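You operate a simulated robot arm through the tools that you are given. There is no shell and no other tool. Be economical: measure what you need, move in short steps, check, and stop when the job is done.

The job below is to be done with a simulated two-armed robot. You get a single attempt, and the scene is never put back.

TASK
Run the still till the carboy holds the litres on the batch card, then shut it down.
Fine: blue tap wide open, switch lever on high, press the blue button; flame out at the mark, then the tap.
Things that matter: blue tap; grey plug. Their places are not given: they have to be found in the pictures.

It is judged by the outcome, as a careful person would: the job done as asked, and still so three seconds after it is handed in. It fails if anything else is knocked over, pushed out of place, dropped, spilled or broken.

THE ROBOT
Two 7-joint arms with fingered hands on one trunk that stands fixed in place. Base frame: the origin is at the foot of the trunk, x ahead of it, y to its left, z up. Lengths are in m, angles in rad, forces in N, time in s.
The left shoulder is at [0.07, 0.162, 1.071], the right one opposite. With the tool pointing down near the work surface each hand reaches from about 0.1 to 0.78 m from the base axis, measured 20 degrees to its own side. Payload 4 kg a hand.
Tool frame (each hand has its own): the origin (TCP) lies between the finger pads and is the grasp point; the fingertips stand 0.026 m ahead of it; z points along the fingers, y is the line along which they close. Largest opening 0.132 m; the body of the gripper starts 0.073 m behind the TCP. The gripper is a hand of 4 fingers: y runs from the thumb to the fingers, the wrist lies at [0, 0, -0.224] in the tool frame, and closing takes about 1.5 s.
Orientation is told as [roll, pitch, yaw] about the base's x, y, z axes, in that order, counted from this pose: with the fingers straight down and closing along the base's y, the tool's x points along the base's -x, its y along +y and its z along -z.

THE INTERFACE
- The arms move only by the tool move_arm. It takes "left_series", "right_series" or both (then of equal length, played together; a hand with none holds still); each is text: rows parted by semicolons, each of 6 numbers parted by spaces: the shift along the tool's x, y, z in units of 40 mm (1.0 is 40 mm), then the turn, a rotation vector about the tool's x, y, z in units of 5 degrees (1.0 is 5 degrees). In form: tx ty tz rx ry rz; .... A call has 1 to 10 rows; each row shifts and turns the commanded pose from where the row before left it, along the tool's axes as they then stand. "left_jaw" and "right_jaw" are, for a hand that has rows, the gripper command, from -1 (fully open) to 1 (shut), values between in proportion, set as the call begins (left out, the last holds). A call with a number of a shift or a turn outside -1 to 1 is refused whole. Rows are played at 5 a second. More than 0.05 m and 0.15 rad between two rows, or a gripper value outside its range, and nothing of the call is played. A pose out of reach is approached as far as the arm can. The call stops where the force on the tool passes 40 N (or 10 N more than at its start, if that is more) or the arm is blocked; 0.2 s more then pass. The fingers move at their own pace (about 0.045 m/s each) and stop on an object; they squeeze with about 22 N. The grip force told is the motor's: it shows also when the fingers shut on nothing. Time passes only in rows, and 0.2 s behind the last, so rows that do not move let the fingers close. It gives the time, the measured TCP pose, the force on the tool (base axes), the opening and the grip force at its end, in the units of the frame above (readings bear some noise), with the torque about the TCP (base axes, N m) and any sound that the robot's microphone picked up.
- Cameras (640 x 400 px; columns grow to the right, rows downward): "scene" is now at [0.115, 0.0602, 1.297]; the picture's right is [0.66, -0.75, 0.00], its down [-0.43, -0.39, -0.81] and it looks along [0.61, 0.54, -0.58] (base axes); focal length 324 px, centre (320, 200). "left" rides on the left gripper at [-0.073, 0.006, -0.094] in its tool frame; the picture's right is [-0.08, -1.00, 0.00], its down [0.79, -0.06, -0.62] and it looks along [0.61, -0.05, 0.79] (tool axes); focal length 230 px, centre (320, 200). "right" rides on the right gripper at [0.073, 0.006, -0.094] in its tool frame; the picture's right is [-0.08, 1.00, 0.00], its down [-0.79, -0.06, -0.62] and it looks along [-0.61, -0.05, 0.79] (tool axes); focal length 230 px, centre (320, 200).
- snapshot(camera): a new picture of that camera. The clock stands still meanwhile.
- slide_trunk(by): slides the trunk up (or, below 0, down) by that many m; the arms and the scene camera ride with it, the base frame stays. It gives what a move gives, with no picture.
- grasp_type(shape, hand): the hand has 4 fingers and takes this shape, open, in about a second: jaw (thumb against the fingers, like two jaws); tri (thumb and two fingers); tip (a fingertip pinch); poke (one finger out to press); point (the index stretched); flat (the hand flat); cup (the hand cupped); fist (a fist). The gripper value then closes the fingers along that shape, each until it touches; the sizes above hold for jaw. It gives what a move gives, with no picture.
- pan_tilt(pan, tilt): turns the head with the scene camera to pan (to the left, within 1.501 rad either way) and tilt (down, from -0.506 to 1.204), counted from straight ahead of the robot. It gives what a move gives.
- pixel_to_xyz(camera, pixels): there is no depth. For up to 12 entries [column, row, z] of the newest picture of that camera ("zoom" is the newest enlarged one), the place [x, y] in the base frame at which the ray of that pixel passes the height z, good to about 0.002 m. The clock stands still meanwhile.
- close_up(camera, box): a new picture of the part [left, top, right, bottom] of that camera's present view, enlarged. The clock stands still meanwhile.
- job_done(): hands the job in; it is judged then, once.

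Go step by step. Measure first, check grasps and placings, and put right what went wrong. The budget is 80 turns and 44 pictures, counting those below and the enlarged ones. Unless the task says otherwise, let go and move clear before handing in, and close with one line.

The tools are called after "Request:" as a command line: name --argument value ..., lists and objects as JSON in quotes. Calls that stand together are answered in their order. move_arm: Moves the arms, as the interface text tells. Its arguments: {"type":"object","properties":{"left_series":{"type":"string"},"left_jaw":{"type":"number"},"right_series":{"type":"string"},"right_jaw":{"type":"number"}},"required":[]} The other tools are called the same way: slide_trunk (by) slides the trunk up or down; grasp_type (shape, hand) gives the hand a shape; pan_tilt (pan, tilt) turns the head that bears the scene camera; snapshot (camera) takes a picture; pixel_to_xyz (camera, pixels) gives the place at which the rays of pixels pass given heights; close_up (camera, box) takes an enlarged picture of a part of a camera's view; job_done () hands the job in.

At the start:

```text
time_s: 0.0
left_tcp_pos: [0.3811, 0.4526, 0.9719]
left_tool_rot: [0.001, 0.002, 0.0]
left_contact_force: [0.4, -0.6, 0.4]
left_ft_torque: [0.0, -0.02, 0.0]
left_width: 0.1317
left_grasp_force: 0.1
left_shape: jaw
right_tcp_pos: [0.5558, 0.056, 1.0163]
right_tool_rot: [-0.002, 0.001, -0.001]
right_contact_force: [-1.1, -0.2, -0.3]
right_ft_torque: [0.01, 0.0, -0.03]
right_width: 0.1317
right_grasp_force: 0.0
right_shape: jaw
trunk travel left (down, up): [-0.55, 0.39]
head pan, tilt: [0.726, 0.62]
```

scene: 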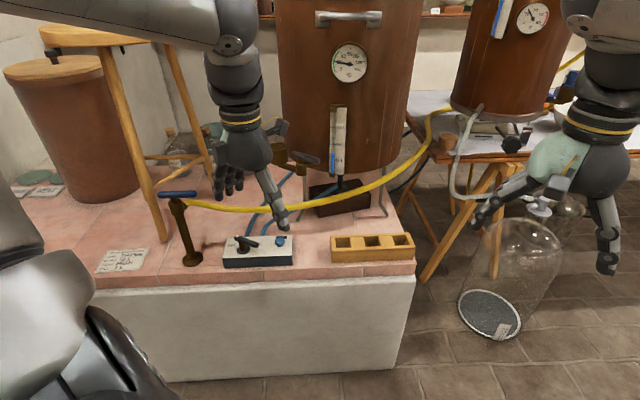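
right: 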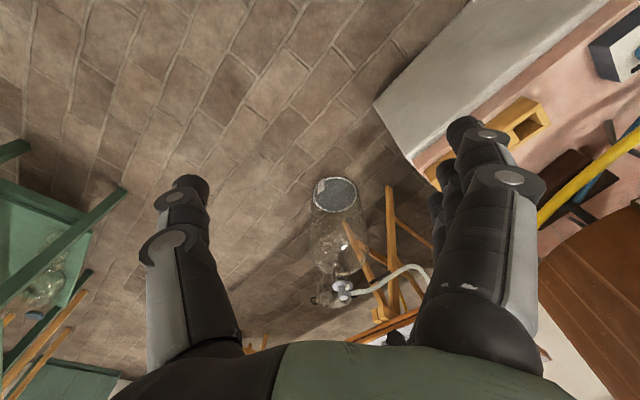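
left: 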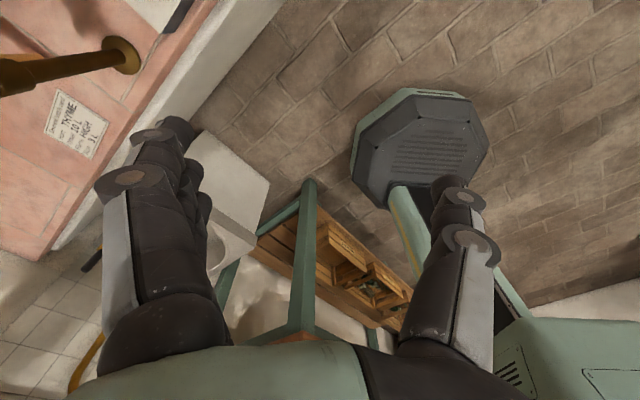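

The scene shows a standpipe with a blue handle near (180,195), a control box near (258,250), the card at (122,260) and the carboy at (510,280). I'll enlarge these before moving.

Request:
close_up --camera "left" --box '[0, 60, 160, 160]'

Request:
close_up --camera "scene" --box '[140, 160, 340, 285]'

Request:
close_up --camera "scene" --box '[400, 90, 640, 350]'

```text
4.00 times, centred on (80, 110) of left
```

zoom: 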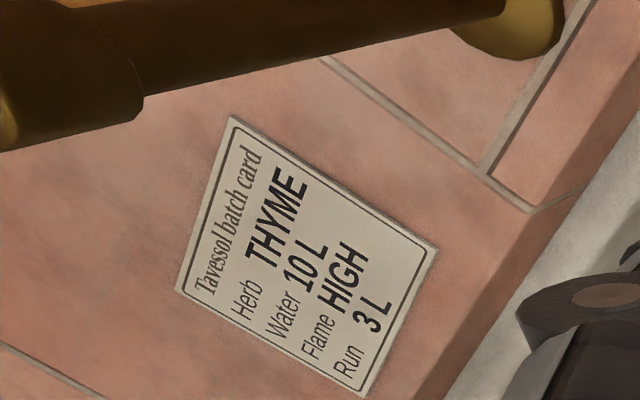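

```text
3.20 times, centred on (240, 222) of scene
```

zoom: 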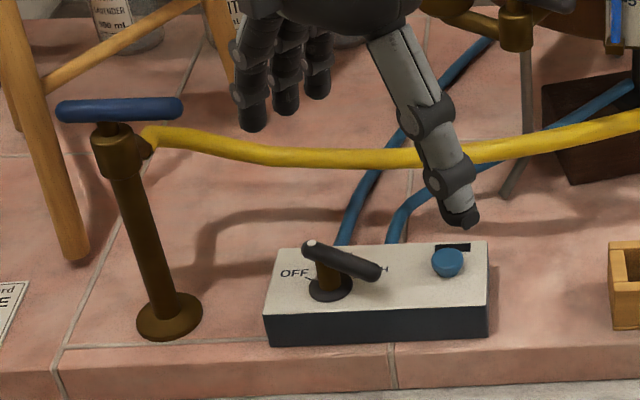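

```text
1.54 times, centred on (520, 220) of scene
```

zoom: 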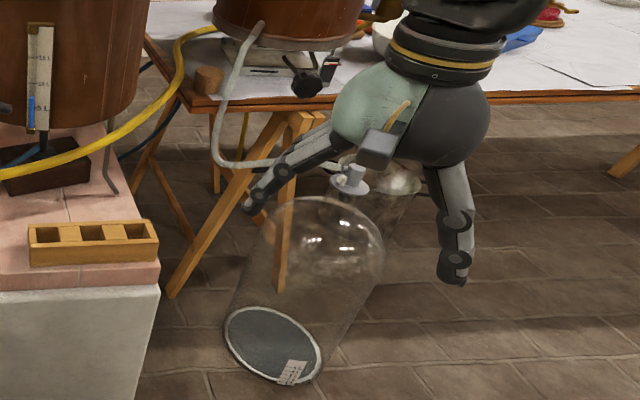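

The card reads Thyme, 10 L water, flame HIGH, run 3 L. The hand hides part of the carboy, so I'll pan the head to see the carboy, condenser and plug.

Request:
pan_tilt --pan 0.3 --tilt 0.5

Request:
snapshot --camera "scene"

Request:
close_up --camera "right" --box '[270, 160, 450, 350]'

```text
time_s: 0.9
left_tcp_pos: [0.3827, 0.4528, 0.9714]
left_tool_rot: [0.0, 0.001, 0.0]
left_contact_force: [-0.6, 0.0, 0.8]
left_ft_torque: [0.0, 0.01, 0.02]
left_width: 0.1318
left_grasp_force: 0.0
left_shape: jaw
right_tcp_pos: [0.5554, 0.0552, 1.016]
right_tool_rot: [-0.003, -0.001, 0.0]
right_contact_force: [0.8, -0.5, 0.4]
right_ft_torque: [-0.03, 0.02, 0.02]
right_width: 0.1317
right_grasp_force: 0.0
right_shape: jaw
trunk travel left (down, up): [-0.55, 0.39]
head pan, tilt: [0.3, 0.499]
```

```text
37 pictures are left
```

scene: 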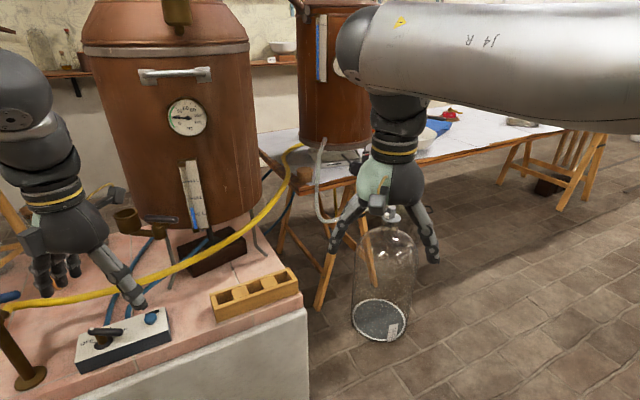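

```text
2.11 times, centred on (360, 255) of right
```

zoom: 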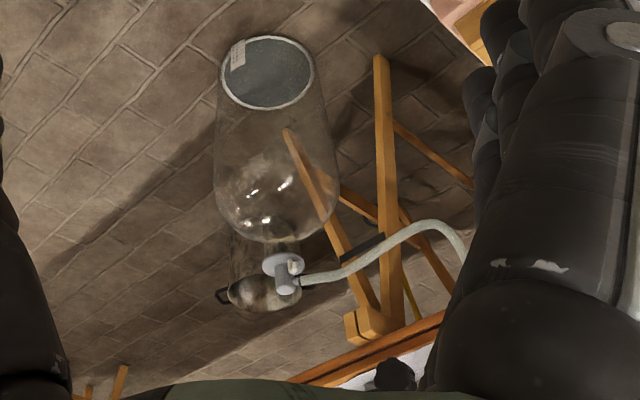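

The hose reaches a grey fitting at the carboy neck, around zoom (283,275). I'll move the right hand back and to the right for a clear view of it.

Request:
move_arm --right_series "1 -1 0 0 0 0;1 -1 0 0 0 0;1 -1 0 0 0 0;1 -1 0 0 0 0;0 -1 0 0 0 0;0 -1 0 0 0 0"

Request:
close_up --camera "scene" --box '[290, 130, 450, 350]'

Request:
close_up --camera "scene" --box '[360, 180, 440, 230]'

```text
refused: row 1 steps farther than a row can; nothing moved
```

```text
1.82 times, centred on (370, 240) of scene
```

zoom: 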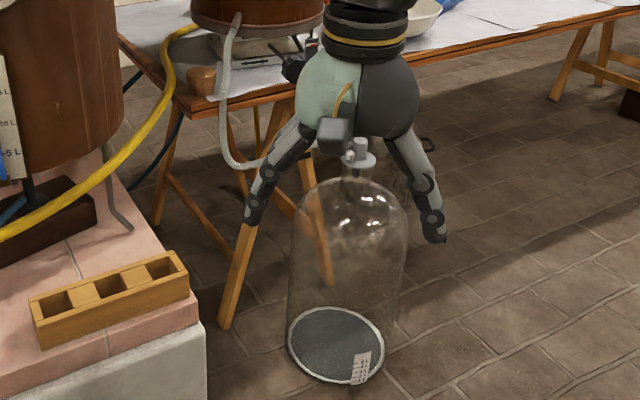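

```text
8.00 times, centred on (400, 205) of scene
```

zoom: 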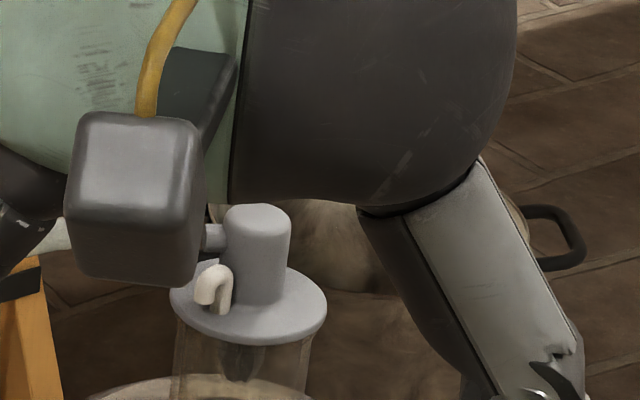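

The plug looks seated and has a vent and a side inlet. I'll move the right hand clear, one axis at a time, and check the inlet joint.

Request:
move_arm --right_series "1 0 0 0 0 0;1 0 0 0 0 0;1 0 0 0 0 0;1 0 0 0 0 0;0 -1 0 0 0 0;0 -1 0 0 0 0;0 -1 0 0 0 0;0 -1 0 0 0 0;0 -1 0 0 0 0;0 -1 0 0 0 0"

Request:
snapshot --camera "scene"

Request:
close_up --camera "scene" --box '[300, 120, 460, 220]'

```text
time_s: 3.1
left_tcp_pos: [0.3815, 0.4501, 0.9721]
left_tool_rot: [0.002, -0.001, 0.001]
left_contact_force: [0.8, 0.3, 0.0]
left_ft_torque: [-0.01, -0.02, 0.03]
left_width: 0.1318
left_grasp_force: 0.1
left_shape: jaw
right_tcp_pos: [0.3949, -0.1875, 1.0158]
right_tool_rot: [0.0, 0.0, 0.001]
right_contact_force: [0.7, -1.3, 0.1]
right_ft_torque: [0.04, -0.02, -0.01]
right_width: 0.1317
right_grasp_force: 0.0
right_shape: jaw
trunk travel left (down, up): [-0.55, 0.39]
head pan, tilt: [0.3, 0.499]
```

```text
33 pictures are left
```

scene: 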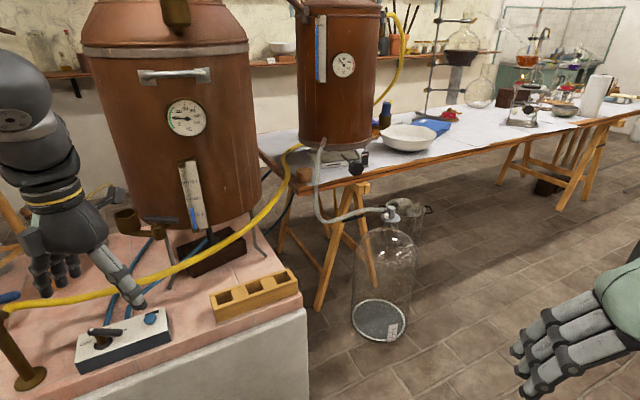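

```text
4.00 times, centred on (380, 170) of scene
```

zoom: 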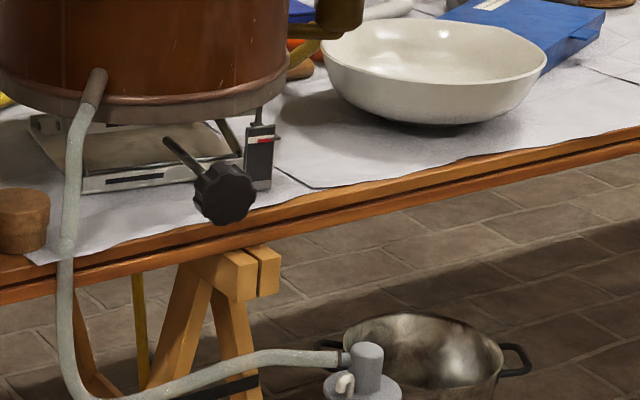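

The hose runs from the condenser into the plug. Next I'll check the still's water gauge near (192,195), and the left side of the bench with the tap and control box.

Request:
close_up --camera "scene" --box '[120, 90, 280, 250]'

Request:
close_up --camera "scene" --box '[280, 0, 440, 100]'

Request:
close_up --camera "scene" --box '[340, 200, 430, 345]'

```text
2.50 times, centred on (200, 170) of scene
```

zoom: 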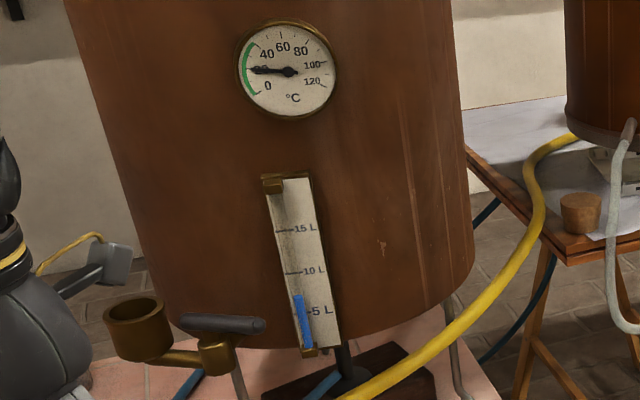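

```text
4.00 times, centred on (360, 50) of scene
```

zoom: 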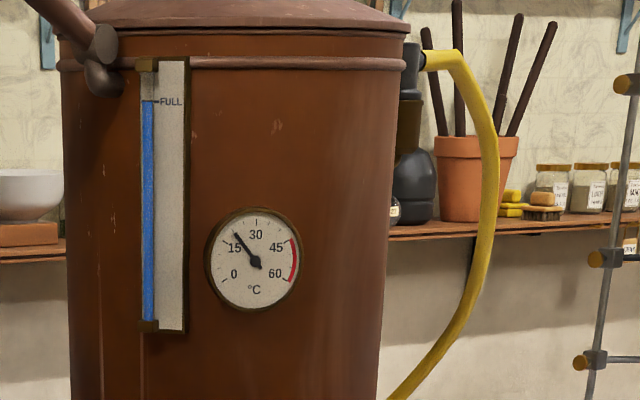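

```text
2.76 times, centred on (385, 272) of scene
```

zoom: 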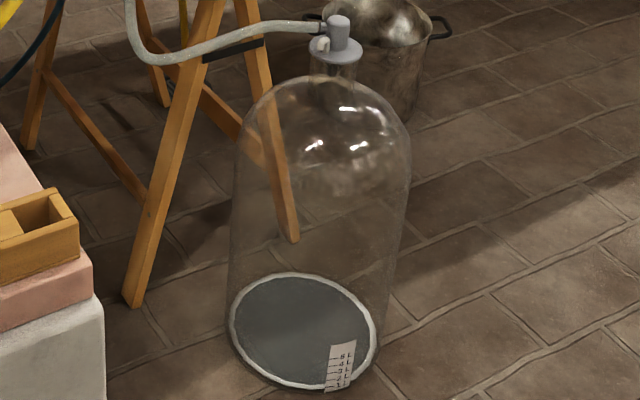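

The carboy looks empty, with a scale label near its base. The still's gauge reads about 7 to 8 L seen from above, and the condenser is full. Next I'll check the plug's seating and the left bench.

Request:
close_up --camera "scene" --box '[350, 185, 430, 235]'

Request:
pan_tilt --pan 0.8 --tilt 0.75

Request:
snapshot --camera "scene"

```text
8.00 times, centred on (390, 210) of scene
```

zoom: 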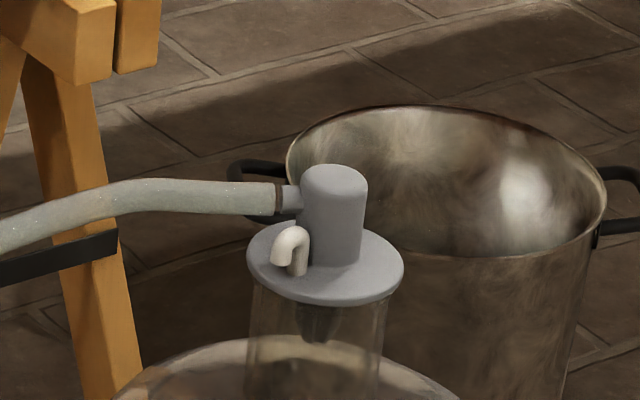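

```text
time_s: 4.0
left_tcp_pos: [0.383, 0.452, 0.9724]
left_tool_rot: [0.001, 0.001, 0.0]
left_contact_force: [0.0, -0.2, -0.7]
left_ft_torque: [-0.02, 0.01, -0.02]
left_width: 0.1319
left_grasp_force: 0.1
left_shape: jaw
right_tcp_pos: [0.3966, -0.1854, 1.0156]
right_tool_rot: [0.001, -0.001, 0.0]
right_contact_force: [-0.4, -1.2, 0.3]
right_ft_torque: [0.0, 0.01, 0.02]
right_width: 0.1319
right_grasp_force: 0.0
right_shape: jaw
trunk travel left (down, up): [-0.55, 0.39]
head pan, tilt: [0.799, 0.75]
```

```text
27 pictures are left
```

scene: 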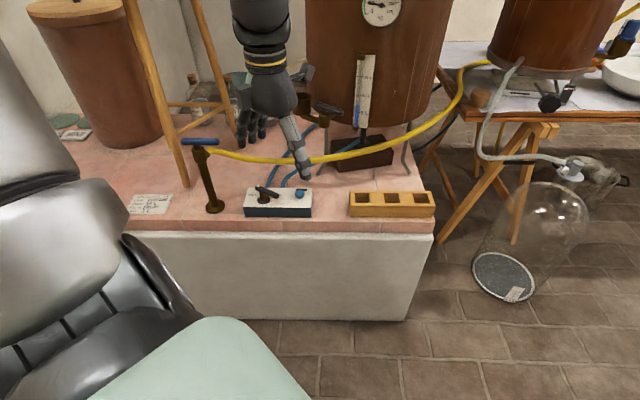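

The plug is well seated, vented and connected. Now I'll work out the bench height by intersecting rays to the standpipe base from two cameras: left (120,55) and scene (214,207).

Request:
pixel_to_xyz --camera "left" --pixels '[[121, 55, 0.7], [121, 55, 0.6], [121, 55, 0.5]]'

Request:
pixel_to_xyz --camera "scene" --pixels '[[214, 207, 0.7], [214, 207, 0.6], [214, 207, 0.5], [182, 142, 0.7], [182, 142, 0.8], [217, 142, 0.7], [217, 142, 0.8], [200, 150, 0.7], [262, 199, 0.6], [300, 193, 0.6]]'

Request:
snapshot --camera "left"

```text
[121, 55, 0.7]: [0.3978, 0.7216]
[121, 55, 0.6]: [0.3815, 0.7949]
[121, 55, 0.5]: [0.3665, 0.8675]
```

```text
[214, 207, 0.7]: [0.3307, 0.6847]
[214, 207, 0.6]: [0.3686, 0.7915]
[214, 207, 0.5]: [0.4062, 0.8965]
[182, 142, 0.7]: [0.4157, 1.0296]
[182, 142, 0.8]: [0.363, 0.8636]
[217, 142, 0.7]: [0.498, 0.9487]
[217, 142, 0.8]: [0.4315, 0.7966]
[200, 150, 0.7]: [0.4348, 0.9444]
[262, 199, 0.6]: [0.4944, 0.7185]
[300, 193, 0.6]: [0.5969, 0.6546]
```

```text
26 pictures are left
```

left: 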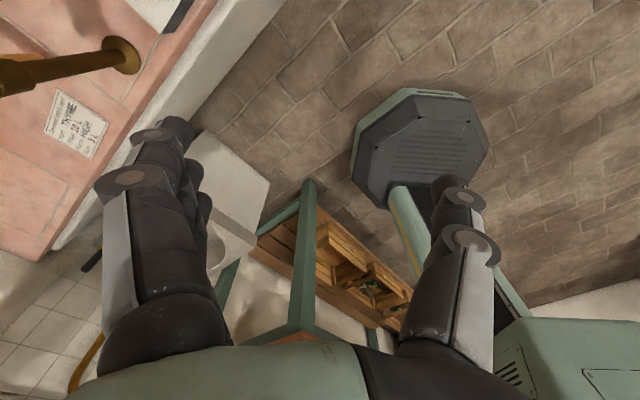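

The bench top is at z≈0.60 and the tap stands at about (0.38,0.79), with its bar handle at z≈0.82 running along (1,-1). The stool legs are close by, so I'll measure those and take an enlarged view of the tap.

Request:
pixel_to_xyz --camera "scene" --pixels '[[187, 187, 0.6], [240, 148, 0.6], [125, 0, 1.1], [125, 0, 1.2], [125, 0, 1.3], [196, 0, 1.1], [196, 0, 1.2]]'

Request:
close_up --camera "scene" --box '[160, 120, 320, 220]'

```text
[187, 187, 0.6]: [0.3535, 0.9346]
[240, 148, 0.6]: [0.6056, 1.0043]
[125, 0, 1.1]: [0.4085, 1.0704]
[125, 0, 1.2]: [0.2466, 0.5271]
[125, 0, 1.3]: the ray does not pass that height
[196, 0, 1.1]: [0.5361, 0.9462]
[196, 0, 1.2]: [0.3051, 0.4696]
```

```text
4.00 times, centred on (240, 170) of scene
```

zoom: 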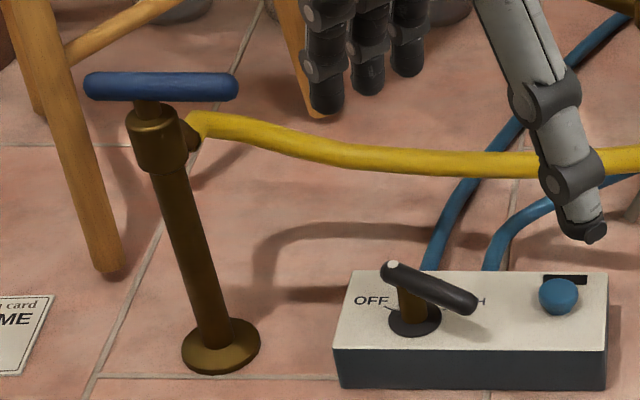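

The stool leg foot is at (0.354,0.935) and leans away, so the tap can be reached. I'll move the left hand towards the tap at its present height and start the yaw.

Request:
move_arm --left_series "0 1 0 0 0 0;0 1 0 0 0 0;0 1 0 0 0 0;0 1 0 0 0 0;0 1 0 0 0 0;0 1 0 0 0 0;0 0.5 0 0 0 1;0 0 0 0 0 1;0 0 0 0 0 1;0 0 0 0 0 1"

Request:
move_arm --left_series "0 0 0 0 0 1;0 0 0 0 0 1;0 0 0 0 0 1;0 0 0 0 0 1;0 0 0 0 0 1"

Request:
snapshot --camera "left"

Request:
snapshot --camera "scene"

```text
time_s: 6.2
left_tcp_pos: [0.3871, 0.722, 0.9652]
left_tool_rot: [-0.003, -0.002, -0.35]
left_contact_force: [-0.2, -0.1, -0.7]
left_ft_torque: [-0.02, 0.01, 0.0]
left_width: 0.1319
left_grasp_force: 0.0
left_shape: jaw
left hand out of reach, approached as far as the arm can: row 10
right_tcp_pos: [0.3976, -0.1843, 1.0168]
right_tool_rot: [-0.002, 0.001, 0.001]
right_contact_force: [0.2, -0.1, -0.4]
right_ft_torque: [-0.03, 0.01, -0.01]
right_width: 0.1316
right_grasp_force: 0.1
right_shape: jaw
trunk travel left (down, up): [-0.55, 0.39]
head pan, tilt: [0.799, 0.75]
```

```text
time_s: 7.4
left_tcp_pos: [0.3944, 0.7382, 0.9601]
left_tool_rot: [-0.004, -0.004, -0.787]
left_contact_force: [0.4, -0.8, -0.3]
left_ft_torque: [0.0, -0.01, 0.01]
left_width: 0.132
left_grasp_force: 0.1
left_shape: jaw
left hand out of reach, approached as far as the arm can: row 1, 2, 3, 5
right_tcp_pos: [0.3969, -0.1854, 1.0163]
right_tool_rot: [-0.001, 0.001, 0.0]
right_contact_force: [0.8, 0.0, 0.8]
right_ft_torque: [0.0, 0.0, 0.0]
right_width: 0.1318
right_grasp_force: 0.0
right_shape: jaw
trunk travel left (down, up): [-0.55, 0.39]
head pan, tilt: [0.799, 0.75]
```

```text
24 pictures are left
```

left: 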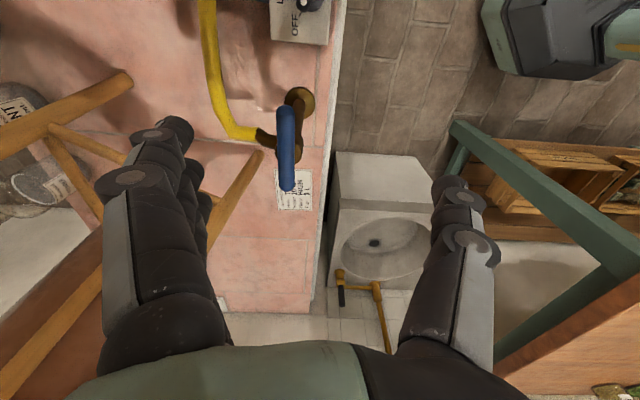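

```text
23 pictures are left
```

scene: 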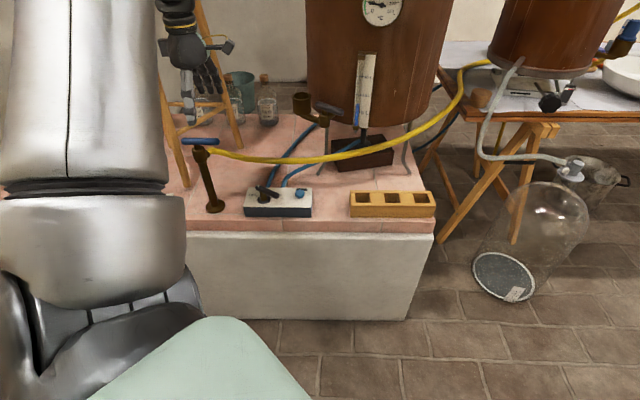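

In the left view the handle runs upright from (288,105) to (288,190), parallel to the tool x axis, so the yaw is right. I'll triangulate its height and centre.

Request:
pixel_to_xyz --camera "left" --pixels '[[288, 107, 0.8], [288, 188, 0.8], [288, 107, 0.83], [288, 188, 0.83], [297, 95, 0.6], [294, 152, 0.8]]'

Request:
pixel_to_xyz --camera "scene" --pixels '[[182, 142, 0.8], [217, 142, 0.8], [182, 142, 0.83], [217, 142, 0.83]]'

```text
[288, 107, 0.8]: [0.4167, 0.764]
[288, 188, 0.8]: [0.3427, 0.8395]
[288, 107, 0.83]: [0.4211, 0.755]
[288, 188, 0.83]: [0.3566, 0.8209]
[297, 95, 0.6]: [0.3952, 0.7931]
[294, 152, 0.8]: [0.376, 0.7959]
```

```text
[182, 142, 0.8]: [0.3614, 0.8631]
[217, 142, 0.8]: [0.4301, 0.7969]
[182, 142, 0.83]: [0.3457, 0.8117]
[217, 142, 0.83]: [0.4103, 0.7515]
```

From both views the bar centre is (0.385,0.795,0.82), slightly beyond reach with the hand vertical. I'll tilt the fingers outward 25° about tool x, which brings the wrist closer, then check the pose.

Request:
move_arm --left_series "0 0 0 -1 0 0;0 0 0 -1 0 0;0 0 0 -1 0 0;0 0 0 -1 0 0;0 0 0 -1 0 0"

```text
time_s: 8.6
left_tcp_pos: [0.4142, 0.8193, 0.9467]
left_tool_rot: [0.435, -0.002, -0.783]
left_contact_force: [-0.5, -0.6, 0.2]
left_ft_torque: [-0.07, 0.01, 0.01]
left_width: 0.1318
left_grasp_force: 0.0
left_shape: jaw
left hand out of reach, approached as far as the arm can: row 1, 2, 3, 4, 5
right_tcp_pos: [0.3962, -0.1846, 1.0155]
right_tool_rot: [-0.001, 0.0, 0.0]
right_contact_force: [0.7, 0.6, -0.2]
right_ft_torque: [0.03, 0.01, -0.03]
right_width: 0.1319
right_grasp_force: 0.0
right_shape: jaw
trunk travel left (down, up): [-0.55, 0.39]
head pan, tilt: [0.799, 0.75]
```

The tilt is in place at 0.435 rad, but the TCP drifted to (0.414,0.819,0.947). I'll move down and slightly inward in steps and see how well it tracks.

Request:
move_arm --left_series "0 -0.3 0.3 0 0 0;0 -0.3 0.3 0 0 0;0 -0.3 0.3 0 0 0"

```text
time_s: 9.4
left_tcp_pos: [0.4028, 0.8113, 0.8986]
left_tool_rot: [0.435, -0.005, -0.786]
left_contact_force: [0.0, 0.3, 0.4]
left_ft_torque: [0.02, 0.03, 0.01]
left_width: 0.1316
left_grasp_force: 0.0
left_shape: jaw
left hand out of reach, approached as far as the arm can: row 3
right_tcp_pos: [0.3959, -0.1842, 1.0159]
right_tool_rot: [-0.003, 0.002, -0.002]
right_contact_force: [-0.4, -0.2, -0.2]
right_ft_torque: [0.01, 0.0, -0.01]
right_width: 0.132
right_grasp_force: 0.1
right_shape: jaw
trunk travel left (down, up): [-0.55, 0.39]
head pan, tilt: [0.799, 0.75]
```

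Tracking is good now. I'll go down to z≈0.85 over the bar and check with the hand camera.

Request:
move_arm --left_series "0 -0.53 0.42 0 0 0;0.04 -0.53 0.43 0 0 0"

Request:
snapshot --camera "left"

Request:
close_up --camera "scene" --box '[140, 90, 300, 220]'

```text
time_s: 10.0
left_tcp_pos: [0.3851, 0.7985, 0.8504]
left_tool_rot: [0.435, -0.003, -0.786]
left_contact_force: [0.1, 0.4, -0.9]
left_ft_torque: [-0.01, 0.0, 0.0]
left_width: 0.1314
left_grasp_force: 0.1
left_shape: jaw
left hand out of reach, approached as far as the arm can: row 1
right_tcp_pos: [0.3962, -0.185, 1.0163]
right_tool_rot: [-0.002, 0.001, -0.001]
right_contact_force: [0.6, -0.2, -0.7]
right_ft_torque: [0.0, 0.0, -0.02]
right_width: 0.132
right_grasp_force: 0.0
right_shape: jaw
trunk travel left (down, up): [-0.55, 0.39]
head pan, tilt: [0.799, 0.75]
```

```text
22 pictures are left
```

left: 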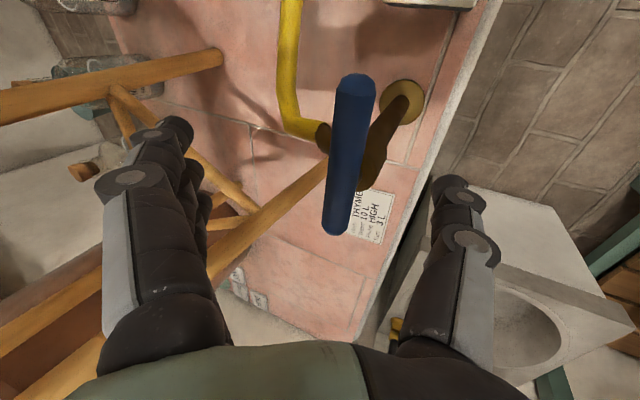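

```text
3.08 times, centred on (220, 155) of scene
```

zoom: 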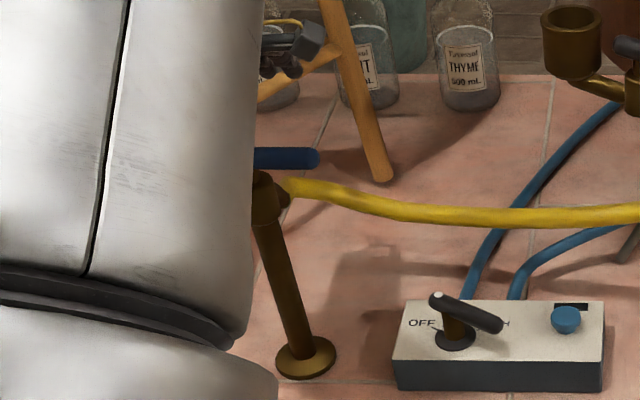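

In the left view the bar is straight, about 1.5 cm to the −y side of the TCP and 2.6 cm ahead. I'll shift to straddle it and close.

Request:
move_arm --left_series "-0.05 -0.37 0 0 0 0;0 0 0.42 0 0 0"

Request:
move_arm --left_series "0 0 0 0 0 0;0 0 0 0 0 0;0 0 0 0 0 0;0 0 0 0 0 0;0 0 0 0 0 0;0 0 0 0 0 0;0 0 0 0 0 0;0 0 0 0 0 0" --left_jaw 1

Request:
snapshot --camera "left"

```text
time_s: 10.6
left_tcp_pos: [0.3826, 0.8018, 0.8252]
left_tool_rot: [0.435, 0.001, -0.784]
left_contact_force: [-0.3, 0.6, 0.2]
left_ft_torque: [0.0, -0.01, 0.01]
left_width: 0.132
left_grasp_force: 0.0
left_shape: jaw
left hand out of reach, approached as far as the arm can: row 1
right_tcp_pos: [0.3971, -0.1841, 1.0165]
right_tool_rot: [-0.001, 0.002, 0.001]
right_contact_force: [-0.4, 0.6, 0.6]
right_ft_torque: [0.01, 0.01, 0.0]
right_width: 0.1318
right_grasp_force: 0.0
right_shape: jaw
trunk travel left (down, up): [-0.55, 0.39]
head pan, tilt: [0.799, 0.75]
```

```text
time_s: 12.4
left_tcp_pos: [0.3823, 0.8031, 0.8256]
left_tool_rot: [0.437, 0.001, -0.789]
left_contact_force: [1.1, 0.5, 0.5]
left_ft_torque: [-0.14, 0.13, -0.02]
left_width: 0.0202
left_grasp_force: 11.8
left_shape: jaw
right_tcp_pos: [0.3975, -0.1847, 1.0162]
right_tool_rot: [-0.001, 0.001, 0.001]
right_contact_force: [0.1, 0.3, 0.6]
right_ft_torque: [0.0, -0.03, 0.0]
right_width: 0.1321
right_grasp_force: 0.1
right_shape: jaw
trunk travel left (down, up): [-0.55, 0.39]
head pan, tilt: [0.799, 0.75]
```

```text
20 pictures are left
```

left: 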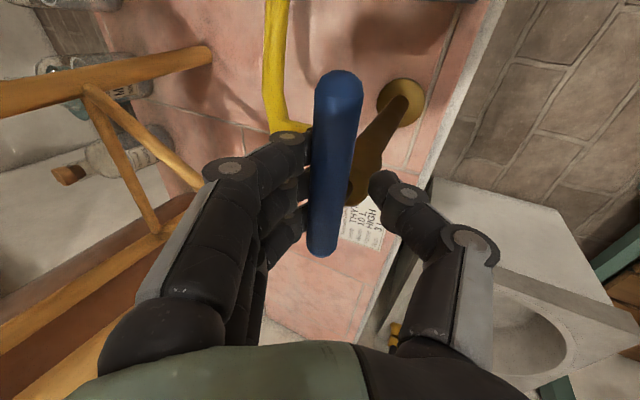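

Grip force is 11.8 N with an opening of 0.020, and the thumb near (385,190) may not be on the bar yet. I'll give the fingers a moment more, then make a small trial turn anticlockwise.

Request:
move_arm --left_series "0 0 0 0 0 0;0 0 0 0 0 0;0 0 0 0 0 0;0 0 0 0 0 0" --left_jaw 1

Request:
move_arm --left_series "0 0 0 0 0.42 -0.9;0 0 0 0 0.42 -0.9"

Request:
snapshot --camera "left"

```text
time_s: 13.4
left_tcp_pos: [0.3828, 0.8017, 0.8249]
left_tool_rot: [0.435, 0.001, -0.788]
left_contact_force: [1.0, 1.0, -0.7]
left_ft_torque: [-0.23, 0.18, 0.03]
left_width: 0.0194
left_grasp_force: 21.5
left_shape: jaw
right_tcp_pos: [0.3966, -0.1848, 1.0164]
right_tool_rot: [-0.003, 0.002, 0.002]
right_contact_force: [0.9, 0.0, 0.1]
right_ft_torque: [0.01, -0.02, -0.02]
right_width: 0.1319
right_grasp_force: 0.0
right_shape: jaw
trunk travel left (down, up): [-0.55, 0.39]
head pan, tilt: [0.799, 0.75]
```

```text
time_s: 14.0
left_tcp_pos: [0.3828, 0.8015, 0.8255]
left_tool_rot: [0.435, 0.003, -0.613]
left_contact_force: [3.1, -0.3, -1.8]
left_ft_torque: [-0.2, 0.29, -0.35]
left_width: 0.019
left_grasp_force: 21.9
left_shape: jaw
right_tcp_pos: [0.3963, -0.1855, 1.017]
right_tool_rot: [-0.003, 0.001, 0.0]
right_contact_force: [0.1, 0.3, -0.6]
right_ft_torque: [0.02, 0.0, -0.03]
right_width: 0.1319
right_grasp_force: 0.1
right_shape: jaw
trunk travel left (down, up): [-0.55, 0.39]
head pan, tilt: [0.799, 0.75]
```

```text
19 pictures are left
```

left: 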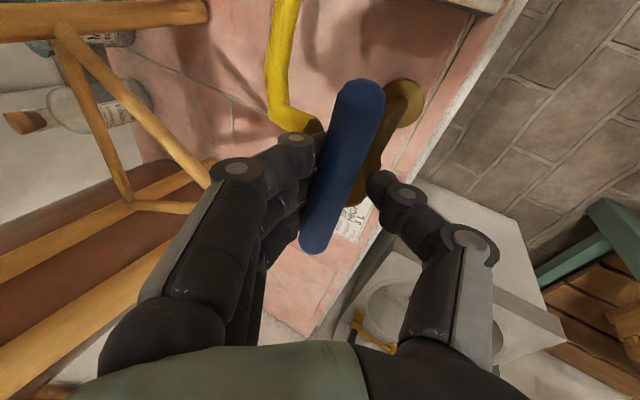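

The hand turned 10° but the bar stayed where it was, with −0.35 N·m on the tool, so it's slipping or stiff. I'll turn a bit further and watch the torque.

Request:
move_arm --left_series "0 0 0 0 0.42 -0.9;0 0 0 0 0.42 -0.9;0 0 0 0 0.42 -0.9"

Request:
snapshot --camera "left"

```text
time_s: 14.8
left_tcp_pos: [0.3859, 0.802, 0.8252]
left_tool_rot: [0.438, 0.0, -0.356]
left_contact_force: [8.4, 0.9, -0.2]
left_ft_torque: [-0.3, 0.12, -0.73]
left_width: 0.0182
left_grasp_force: 21.7
left_shape: jaw
right_tcp_pos: [0.3974, -0.1847, 1.0146]
right_tool_rot: [-0.001, 0.003, 0.001]
right_contact_force: [-0.7, 0.1, 0.6]
right_ft_torque: [-0.04, 0.06, 0.01]
right_width: 0.1318
right_grasp_force: 0.0
right_shape: jaw
trunk travel left (down, up): [-0.55, 0.39]
head pan, tilt: [0.799, 0.75]
```

```text
18 pictures are left
```

left: 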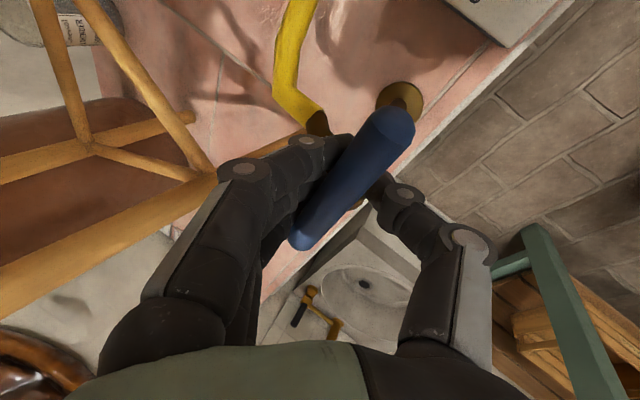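

The bar now looks about 40° across in the image. I'll compute its actual heading to see whether it moved at all.

Request:
pixel_to_xyz --camera "left" --pixels '[[398, 120, 0.82], [303, 235, 0.82]]'

Request:
close_up --camera "scene" --box '[160, 100, 320, 200]'

```text
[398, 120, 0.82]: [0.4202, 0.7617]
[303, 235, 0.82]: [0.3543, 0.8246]
```

```text
4.00 times, centred on (240, 150) of scene
```

zoom: 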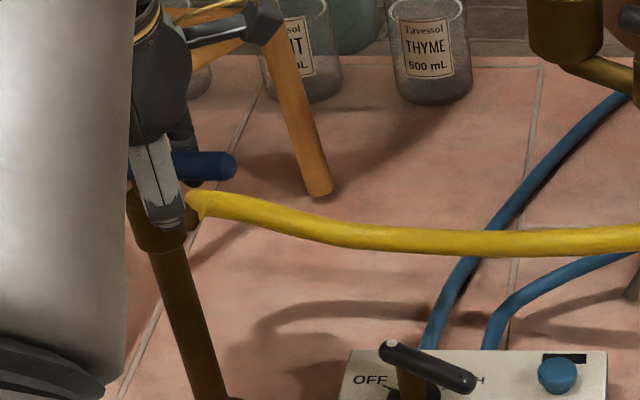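

The bar hasn't moved (still −44°). In the zoom the thumb tip is against the wider boss under the bar, so I gripped too low. I'll open, return to the original yaw, back off 1.4 cm and regrip the bar only.

Request:
move_arm --left_series "0 0 0 0 0 0;0 0 0 0 0 0;0 0 0 0 0 0;0 0 0 0 -0.42 0.9;0 0 0 0 -0.42 0.9;0 0 0 0 -0.42 0.9;0 0 0 0 -0.42 0.9;0 0 0 0 -0.42 0.9;0 0 -0.35 0 0 0" --left_jaw 0.2

Request:
move_arm --left_series "0 0 0 0 0 0;0 0 0 0 0 0;0 0 0 0 0 0;0 0 0 0 0 0;0 0 0 0 0 0;0 0 0 0 0 0;0 0 0 0 0 0;0 0 0 0 0 0" --left_jaw 1

Request:
move_arm --left_series "0 0 0 0 0.42 -0.9;0 0 0 0 0.42 -0.9;0 0 0 0 0.42 -0.9"

Request:
snapshot --camera "left"

```text
time_s: 16.8
left_tcp_pos: [0.3779, 0.798, 0.8384]
left_tool_rot: [0.436, 0.003, -0.787]
left_contact_force: [0.8, -0.1, 0.7]
left_ft_torque: [0.03, 0.0, 0.01]
left_width: 0.053
left_grasp_force: 0.1
left_shape: jaw
right_tcp_pos: [0.3958, -0.1848, 1.0165]
right_tool_rot: [0.0, 0.001, 0.0]
right_contact_force: [0.0, 0.2, -0.3]
right_ft_torque: [-0.02, -0.02, 0.02]
right_width: 0.1318
right_grasp_force: 0.1
right_shape: jaw
trunk travel left (down, up): [-0.55, 0.39]
head pan, tilt: [0.799, 0.75]
```

```text
time_s: 18.6
left_tcp_pos: [0.3768, 0.7984, 0.8379]
left_tool_rot: [0.434, 0.001, -0.787]
left_contact_force: [1.9, 0.4, 0.0]
left_ft_torque: [-0.07, 0.05, 0.03]
left_width: 0.0147
left_grasp_force: 21.7
left_shape: jaw
right_tcp_pos: [0.396, -0.1844, 1.0168]
right_tool_rot: [-0.001, 0.0, 0.0]
right_contact_force: [0.1, 0.2, 0.0]
right_ft_torque: [0.0, 0.04, 0.02]
right_width: 0.1317
right_grasp_force: 0.0
right_shape: jaw
trunk travel left (down, up): [-0.55, 0.39]
head pan, tilt: [0.799, 0.75]
```

```text
time_s: 19.4
left_tcp_pos: [0.3805, 0.7981, 0.8372]
left_tool_rot: [0.437, -0.002, -0.526]
left_contact_force: [4.5, -0.1, 0.3]
left_ft_torque: [0.08, 0.05, -0.68]
left_width: 0.014
left_grasp_force: 21.8
left_shape: jaw
right_tcp_pos: [0.3967, -0.1856, 1.0161]
right_tool_rot: [-0.002, 0.003, 0.001]
right_contact_force: [-0.3, -0.8, -0.3]
right_ft_torque: [-0.02, -0.01, -0.02]
right_width: 0.1317
right_grasp_force: 0.0
right_shape: jaw
trunk travel left (down, up): [-0.55, 0.39]
head pan, tilt: [0.799, 0.75]
```

```text
16 pictures are left
```

left: 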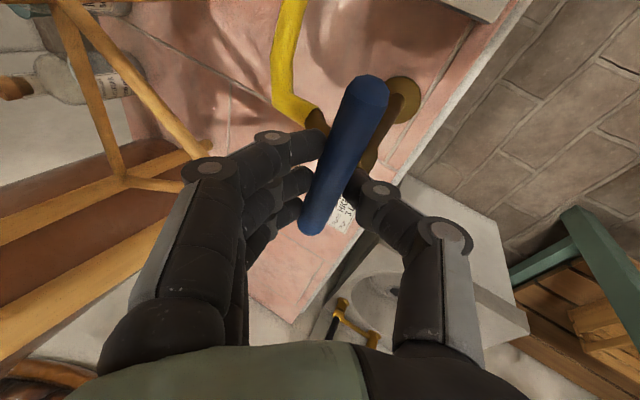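

With the grip now on the bar, 15° of turn gives −0.68 N·m and no movement, which suggests a stop or a stiff tap. I'll try the clockwise direction gently.

Request:
move_arm --left_series "0 0 0 0 -0.42 0.9;0 0 0 0 -0.42 0.9;0 0 0 0 -0.42 0.9;0 0 0 0 -0.42 0.9;0 0 0 0 -0.42 0.9;0 0 0 0 -0.42 0.9"

Request:
snapshot --camera "left"

```text
time_s: 20.8
left_tcp_pos: [0.378, 0.7992, 0.8378]
left_tool_rot: [0.432, -0.002, -1.043]
left_contact_force: [-0.4, -8.3, -3.9]
left_ft_torque: [-0.2, 0.13, 0.08]
left_width: 0.0142
left_grasp_force: 22.5
left_shape: jaw
right_tcp_pos: [0.3967, -0.1854, 1.0164]
right_tool_rot: [0.001, 0.0, 0.002]
right_contact_force: [0.0, 0.5, -0.3]
right_ft_torque: [0.0, 0.0, 0.03]
right_width: 0.1318
right_grasp_force: 0.0
right_shape: jaw
trunk travel left (down, up): [-0.55, 0.39]
head pan, tilt: [0.799, 0.75]
```

```text
15 pictures are left
```

left: 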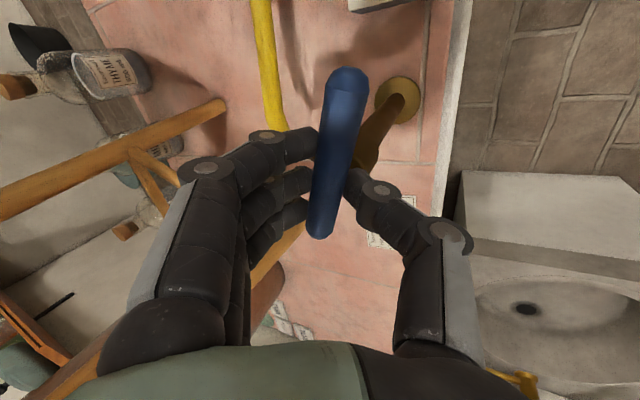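

Now the bar followed the hand: with the hand at −60° it sits only about 10° off in the image, and torque is just 0.08. Clockwise is the free direction, starting from its stop. I'll keep turning clockwise and watch the torque and sounds.

Request:
pixel_to_xyz --camera "left" --pixels '[[350, 78, 0.82], [320, 230, 0.82]]'

Request:
move_arm --left_series "0 0 0 0 -0.42 0.9;0 0 0 0 -0.42 0.9;0 0 0 0 -0.42 0.9;0 0 0 0 -0.42 0.9;0 0 0 0 -0.42 0.9;0 0 0 0 -0.42 0.9"

Request:
snapshot --camera "left"

```text
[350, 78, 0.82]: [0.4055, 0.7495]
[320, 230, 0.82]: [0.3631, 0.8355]
```

```text
time_s: 22.2
left_tcp_pos: [0.4044, 0.8335, 0.8612]
left_tool_rot: [0.436, -0.002, -1.568]
left_contact_force: [-0.7, 0.1, 0.9]
left_ft_torque: [0.03, 0.02, -0.01]
left_width: 0.0082
left_grasp_force: 21.7
left_shape: jaw
left hand out of reach, approached as far as the arm can: row 1, 2, 3, 4
right_tcp_pos: [0.3957, -0.1839, 1.0175]
right_tool_rot: [-0.002, -0.001, -0.002]
right_contact_force: [-0.6, -0.3, 0.9]
right_ft_torque: [-0.02, -0.04, -0.01]
right_width: 0.1321
right_grasp_force: 0.0
right_shape: jaw
trunk travel left (down, up): [-0.55, 0.39]
head pan, tilt: [0.799, 0.75]
```

```text
14 pictures are left
```

left: 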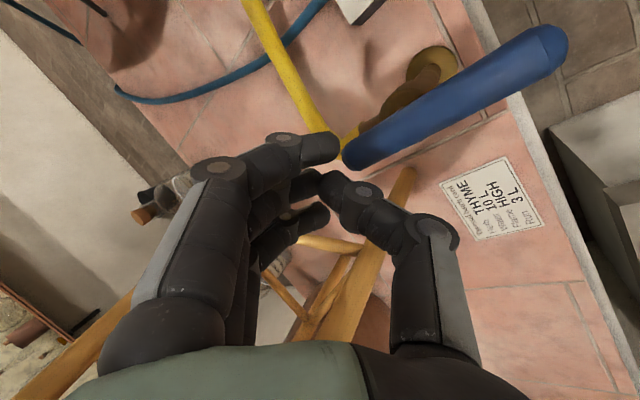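

The hand drifted out of reach and slipped off. The bar now runs from (358,155) to (550,50), so I'll compute its heading.

Request:
pixel_to_xyz --camera "left" --pixels '[[362, 152, 0.82], [545, 52, 0.82], [440, 75, 0.6]]'

```text
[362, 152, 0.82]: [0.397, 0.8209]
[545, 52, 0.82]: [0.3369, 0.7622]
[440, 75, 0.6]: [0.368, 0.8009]
```

The bar is now at −135°, a full quarter turn clockwise from where it started and parallel to its outlet, so it looks open. To confirm it's at its stop, I'll raise the hand, turn it back to −45° and set up for a gentle sideways push on the near end.

Request:
move_arm --left_series "0 0.42 -0.9 0 0 0;0 0.42 -0.9 0 0 0;0 0 0 0 0.42 -0.9;0 0 0 0 0.42 -0.9;0 0 0 0 0.42 -0.9;0 0 0 0 0.42 -0.9;0 0 0 0 0.42 -0.9;0 0 0 0 0.42 -0.9;0 0 0 0 0.42 -0.9;0 0 0 0 0.42 -0.9"

Request:
move_arm --left_series "0 0 0 0 0.42 -0.9;0 -0.945 -0.44 0 0 0;0 -0.945 -0.44 0 0 0;-0.92 0 0 0 0 0;-0.92 0 0 0 0 0"

Request:
snapshot --camera "left"

```text
time_s: 24.4
left_tcp_pos: [0.4201, 0.8644, 0.9696]
left_tool_rot: [0.431, 0.001, -0.873]
left_contact_force: [0.0, -0.4, 0.6]
left_ft_torque: [0.01, 0.0, 0.03]
left_width: 0.0081
left_grasp_force: 22.2
left_shape: jaw
left hand out of reach, approached as far as the arm can: row 4, 5, 6, 7, 8, 9, 10
right_tcp_pos: [0.397, -0.186, 1.0159]
right_tool_rot: [-0.001, -0.001, -0.001]
right_contact_force: [-0.9, -0.9, 0.3]
right_ft_torque: [0.05, 0.02, -0.01]
right_width: 0.132
right_grasp_force: 0.1
right_shape: jaw
trunk travel left (down, up): [-0.55, 0.39]
head pan, tilt: [0.799, 0.75]
```

```text
time_s: 25.6
left_tcp_pos: [0.4662, 0.839, 0.991]
left_tool_rot: [0.434, 0.002, -0.784]
left_contact_force: [0.1, 0.0, -0.2]
left_ft_torque: [0.01, 0.03, -0.02]
left_width: 0.0081
left_grasp_force: 22.2
left_shape: jaw
left hand out of reach, approached as far as the arm can: row 1, 2, 3, 4, 5
right_tcp_pos: [0.397, -0.1859, 1.015]
right_tool_rot: [0.0, 0.001, 0.001]
right_contact_force: [0.8, 0.5, -0.5]
right_ft_torque: [-0.04, -0.03, -0.01]
right_width: 0.1319
right_grasp_force: 0.0
right_shape: jaw
trunk travel left (down, up): [-0.55, 0.39]
head pan, tilt: [0.799, 0.75]
```

```text
13 pictures are left
```

left: 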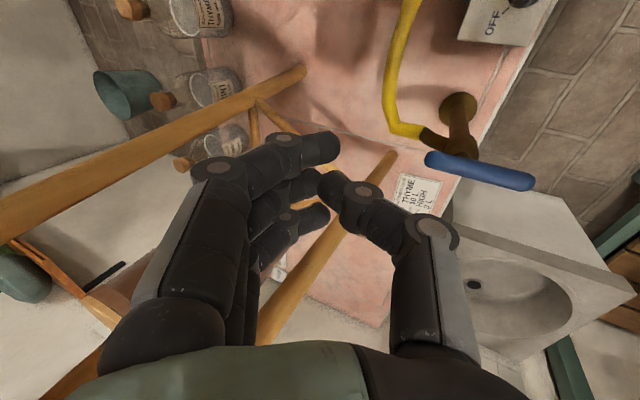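

The commanded pose has been stretching past the arm's reach. I'll pull the hand back inward along tool −y and check tracking.

Request:
move_arm --left_series "-0.2 -0.87 -0.06 0 0 0;-0.2 -0.87 -0.06 0 0 0;-0.2 -0.87 -0.06 0 0 0;-0.2 -0.87 -0.06 0 0 0"

```text
time_s: 26.6
left_tcp_pos: [0.4652, 0.8416, 0.9891]
left_tool_rot: [0.434, 0.0, -0.786]
left_contact_force: [0.0, -0.8, -0.7]
left_ft_torque: [0.02, 0.0, -0.02]
left_width: 0.0081
left_grasp_force: 22.0
left_shape: jaw
left hand out of reach, approached as far as the arm can: row 1, 2, 3, 4
right_tcp_pos: [0.396, -0.1848, 1.0163]
right_tool_rot: [-0.002, 0.001, 0.0]
right_contact_force: [0.3, 0.5, -0.2]
right_ft_torque: [-0.01, -0.01, 0.0]
right_width: 0.1314
right_grasp_force: 0.1
right_shape: jaw
trunk travel left (down, up): [-0.55, 0.39]
head pan, tilt: [0.799, 0.75]
```

It hasn't moved, so the commanded pose is infeasible for this tilt and yaw when closer in, rather than too far. I'll raise the command, then undo the tilt and yaw to recover.

Request:
move_arm --left_series "0 0.42 -0.9 0 0 0;0 0.42 -0.9 0 0 0;0 0.42 -0.9 0 0 0;0 0 0 1 0 0;0 0 0 1 0 0;0 0 0 1 0 0;0 0 0 1 0 0;0 0 0 1 0 0;0 0 0 0 0 -1;0 0 0 0 0 -1"

Request:
move_arm --left_series "0 0 0 0 0 -1;0 0 0 0 0 -1;0 0 0 0 0 -1;0 0 0 0 0 -1;0 0 0 0 0 -1;0 0 0 0 0 -1;0 0 0 0 0 -1"

```text
time_s: 28.8
left_tcp_pos: [0.4343, 0.8376, 1.0993]
left_tool_rot: [0.213, -0.036, -0.615]
left_contact_force: [-0.4, 0.2, -0.6]
left_ft_torque: [0.0, 0.06, 0.01]
left_width: 0.0082
left_grasp_force: 21.9
left_shape: jaw
left hand out of reach, approached as far as the arm can: row 6, 7, 8
right_tcp_pos: [0.3967, -0.1851, 1.0158]
right_tool_rot: [-0.002, 0.0, -0.001]
right_contact_force: [-0.3, -0.2, 0.5]
right_ft_torque: [0.0, 0.02, -0.02]
right_width: 0.132
right_grasp_force: 0.0
right_shape: jaw
trunk travel left (down, up): [-0.55, 0.39]
head pan, tilt: [0.799, 0.75]
```

```text
time_s: 30.4
left_tcp_pos: [0.4342, 0.8366, 1.0999]
left_tool_rot: [0.155, -0.153, -0.011]
left_contact_force: [-0.5, 0.2, -0.7]
left_ft_torque: [0.04, -0.03, 0.02]
left_width: 0.0081
left_grasp_force: 21.9
left_shape: jaw
right_tcp_pos: [0.3947, -0.1852, 1.0165]
right_tool_rot: [-0.001, -0.001, -0.001]
right_contact_force: [-1.2, -0.4, 0.2]
right_ft_torque: [0.0, -0.04, 0.02]
right_width: 0.1321
right_grasp_force: 0.0
right_shape: jaw
trunk travel left (down, up): [-0.55, 0.39]
head pan, tilt: [0.799, 0.75]
```

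The command actually restarts from the reached pose: the hand rose exactly 0.11 m. It's now within reach at (0.434,0.837,1.10), so I'll move it inward.

Request:
move_arm --left_series "0 -1 0 0 0 0;0 -1 0 0 0 0;0 -1 0 0 0 0"

```text
time_s: 31.2
left_tcp_pos: [0.4454, 0.7369, 1.0863]
left_tool_rot: [0.15, -0.15, -0.01]
left_contact_force: [-0.2, -0.2, 0.6]
left_ft_torque: [-0.03, 0.0, -0.02]
left_width: 0.0079
left_grasp_force: 22.2
left_shape: jaw
left hand out of reach, approached as far as the arm can: row 3
right_tcp_pos: [0.397, -0.1831, 1.0176]
right_tool_rot: [-0.001, 0.001, 0.001]
right_contact_force: [-0.2, -0.1, 0.7]
right_ft_torque: [0.0, 0.01, 0.02]
right_width: 0.1318
right_grasp_force: 0.1
right_shape: jaw
trunk travel left (down, up): [-0.55, 0.39]
head pan, tilt: [0.799, 0.75]
```

It can move inward. I'll straighten the hand and lower it beside the tap's near end.

Request:
move_arm --left_series "0 0 0 0.86 0.86 0;0 0 0 0.86 0.86 0;0 0 1 0 0 0;0 0 1 0 0 0;0 0 1 0 0 0"

Request:
close_up --camera "scene" --box '[140, 90, 340, 220]'

```text
time_s: 32.4
left_tcp_pos: [0.4461, 0.7342, 0.9673]
left_tool_rot: [0.005, -0.003, -0.001]
left_contact_force: [0.6, -0.5, -0.5]
left_ft_torque: [-0.01, 0.01, 0.02]
left_width: 0.0078
left_grasp_force: 22.4
left_shape: jaw
right_tcp_pos: [0.3978, -0.1846, 1.0167]
right_tool_rot: [-0.002, 0.003, 0.001]
right_contact_force: [-0.3, 0.4, -0.2]
right_ft_torque: [0.01, 0.02, -0.01]
right_width: 0.1318
right_grasp_force: 0.0
right_shape: jaw
trunk travel left (down, up): [-0.55, 0.39]
head pan, tilt: [0.799, 0.75]
```

```text
3.08 times, centred on (240, 155) of scene
```

zoom: 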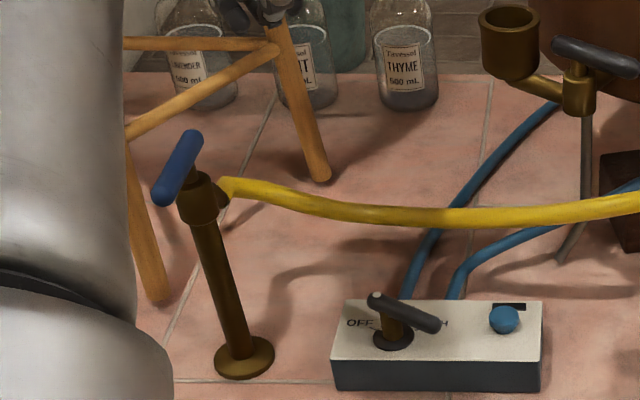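

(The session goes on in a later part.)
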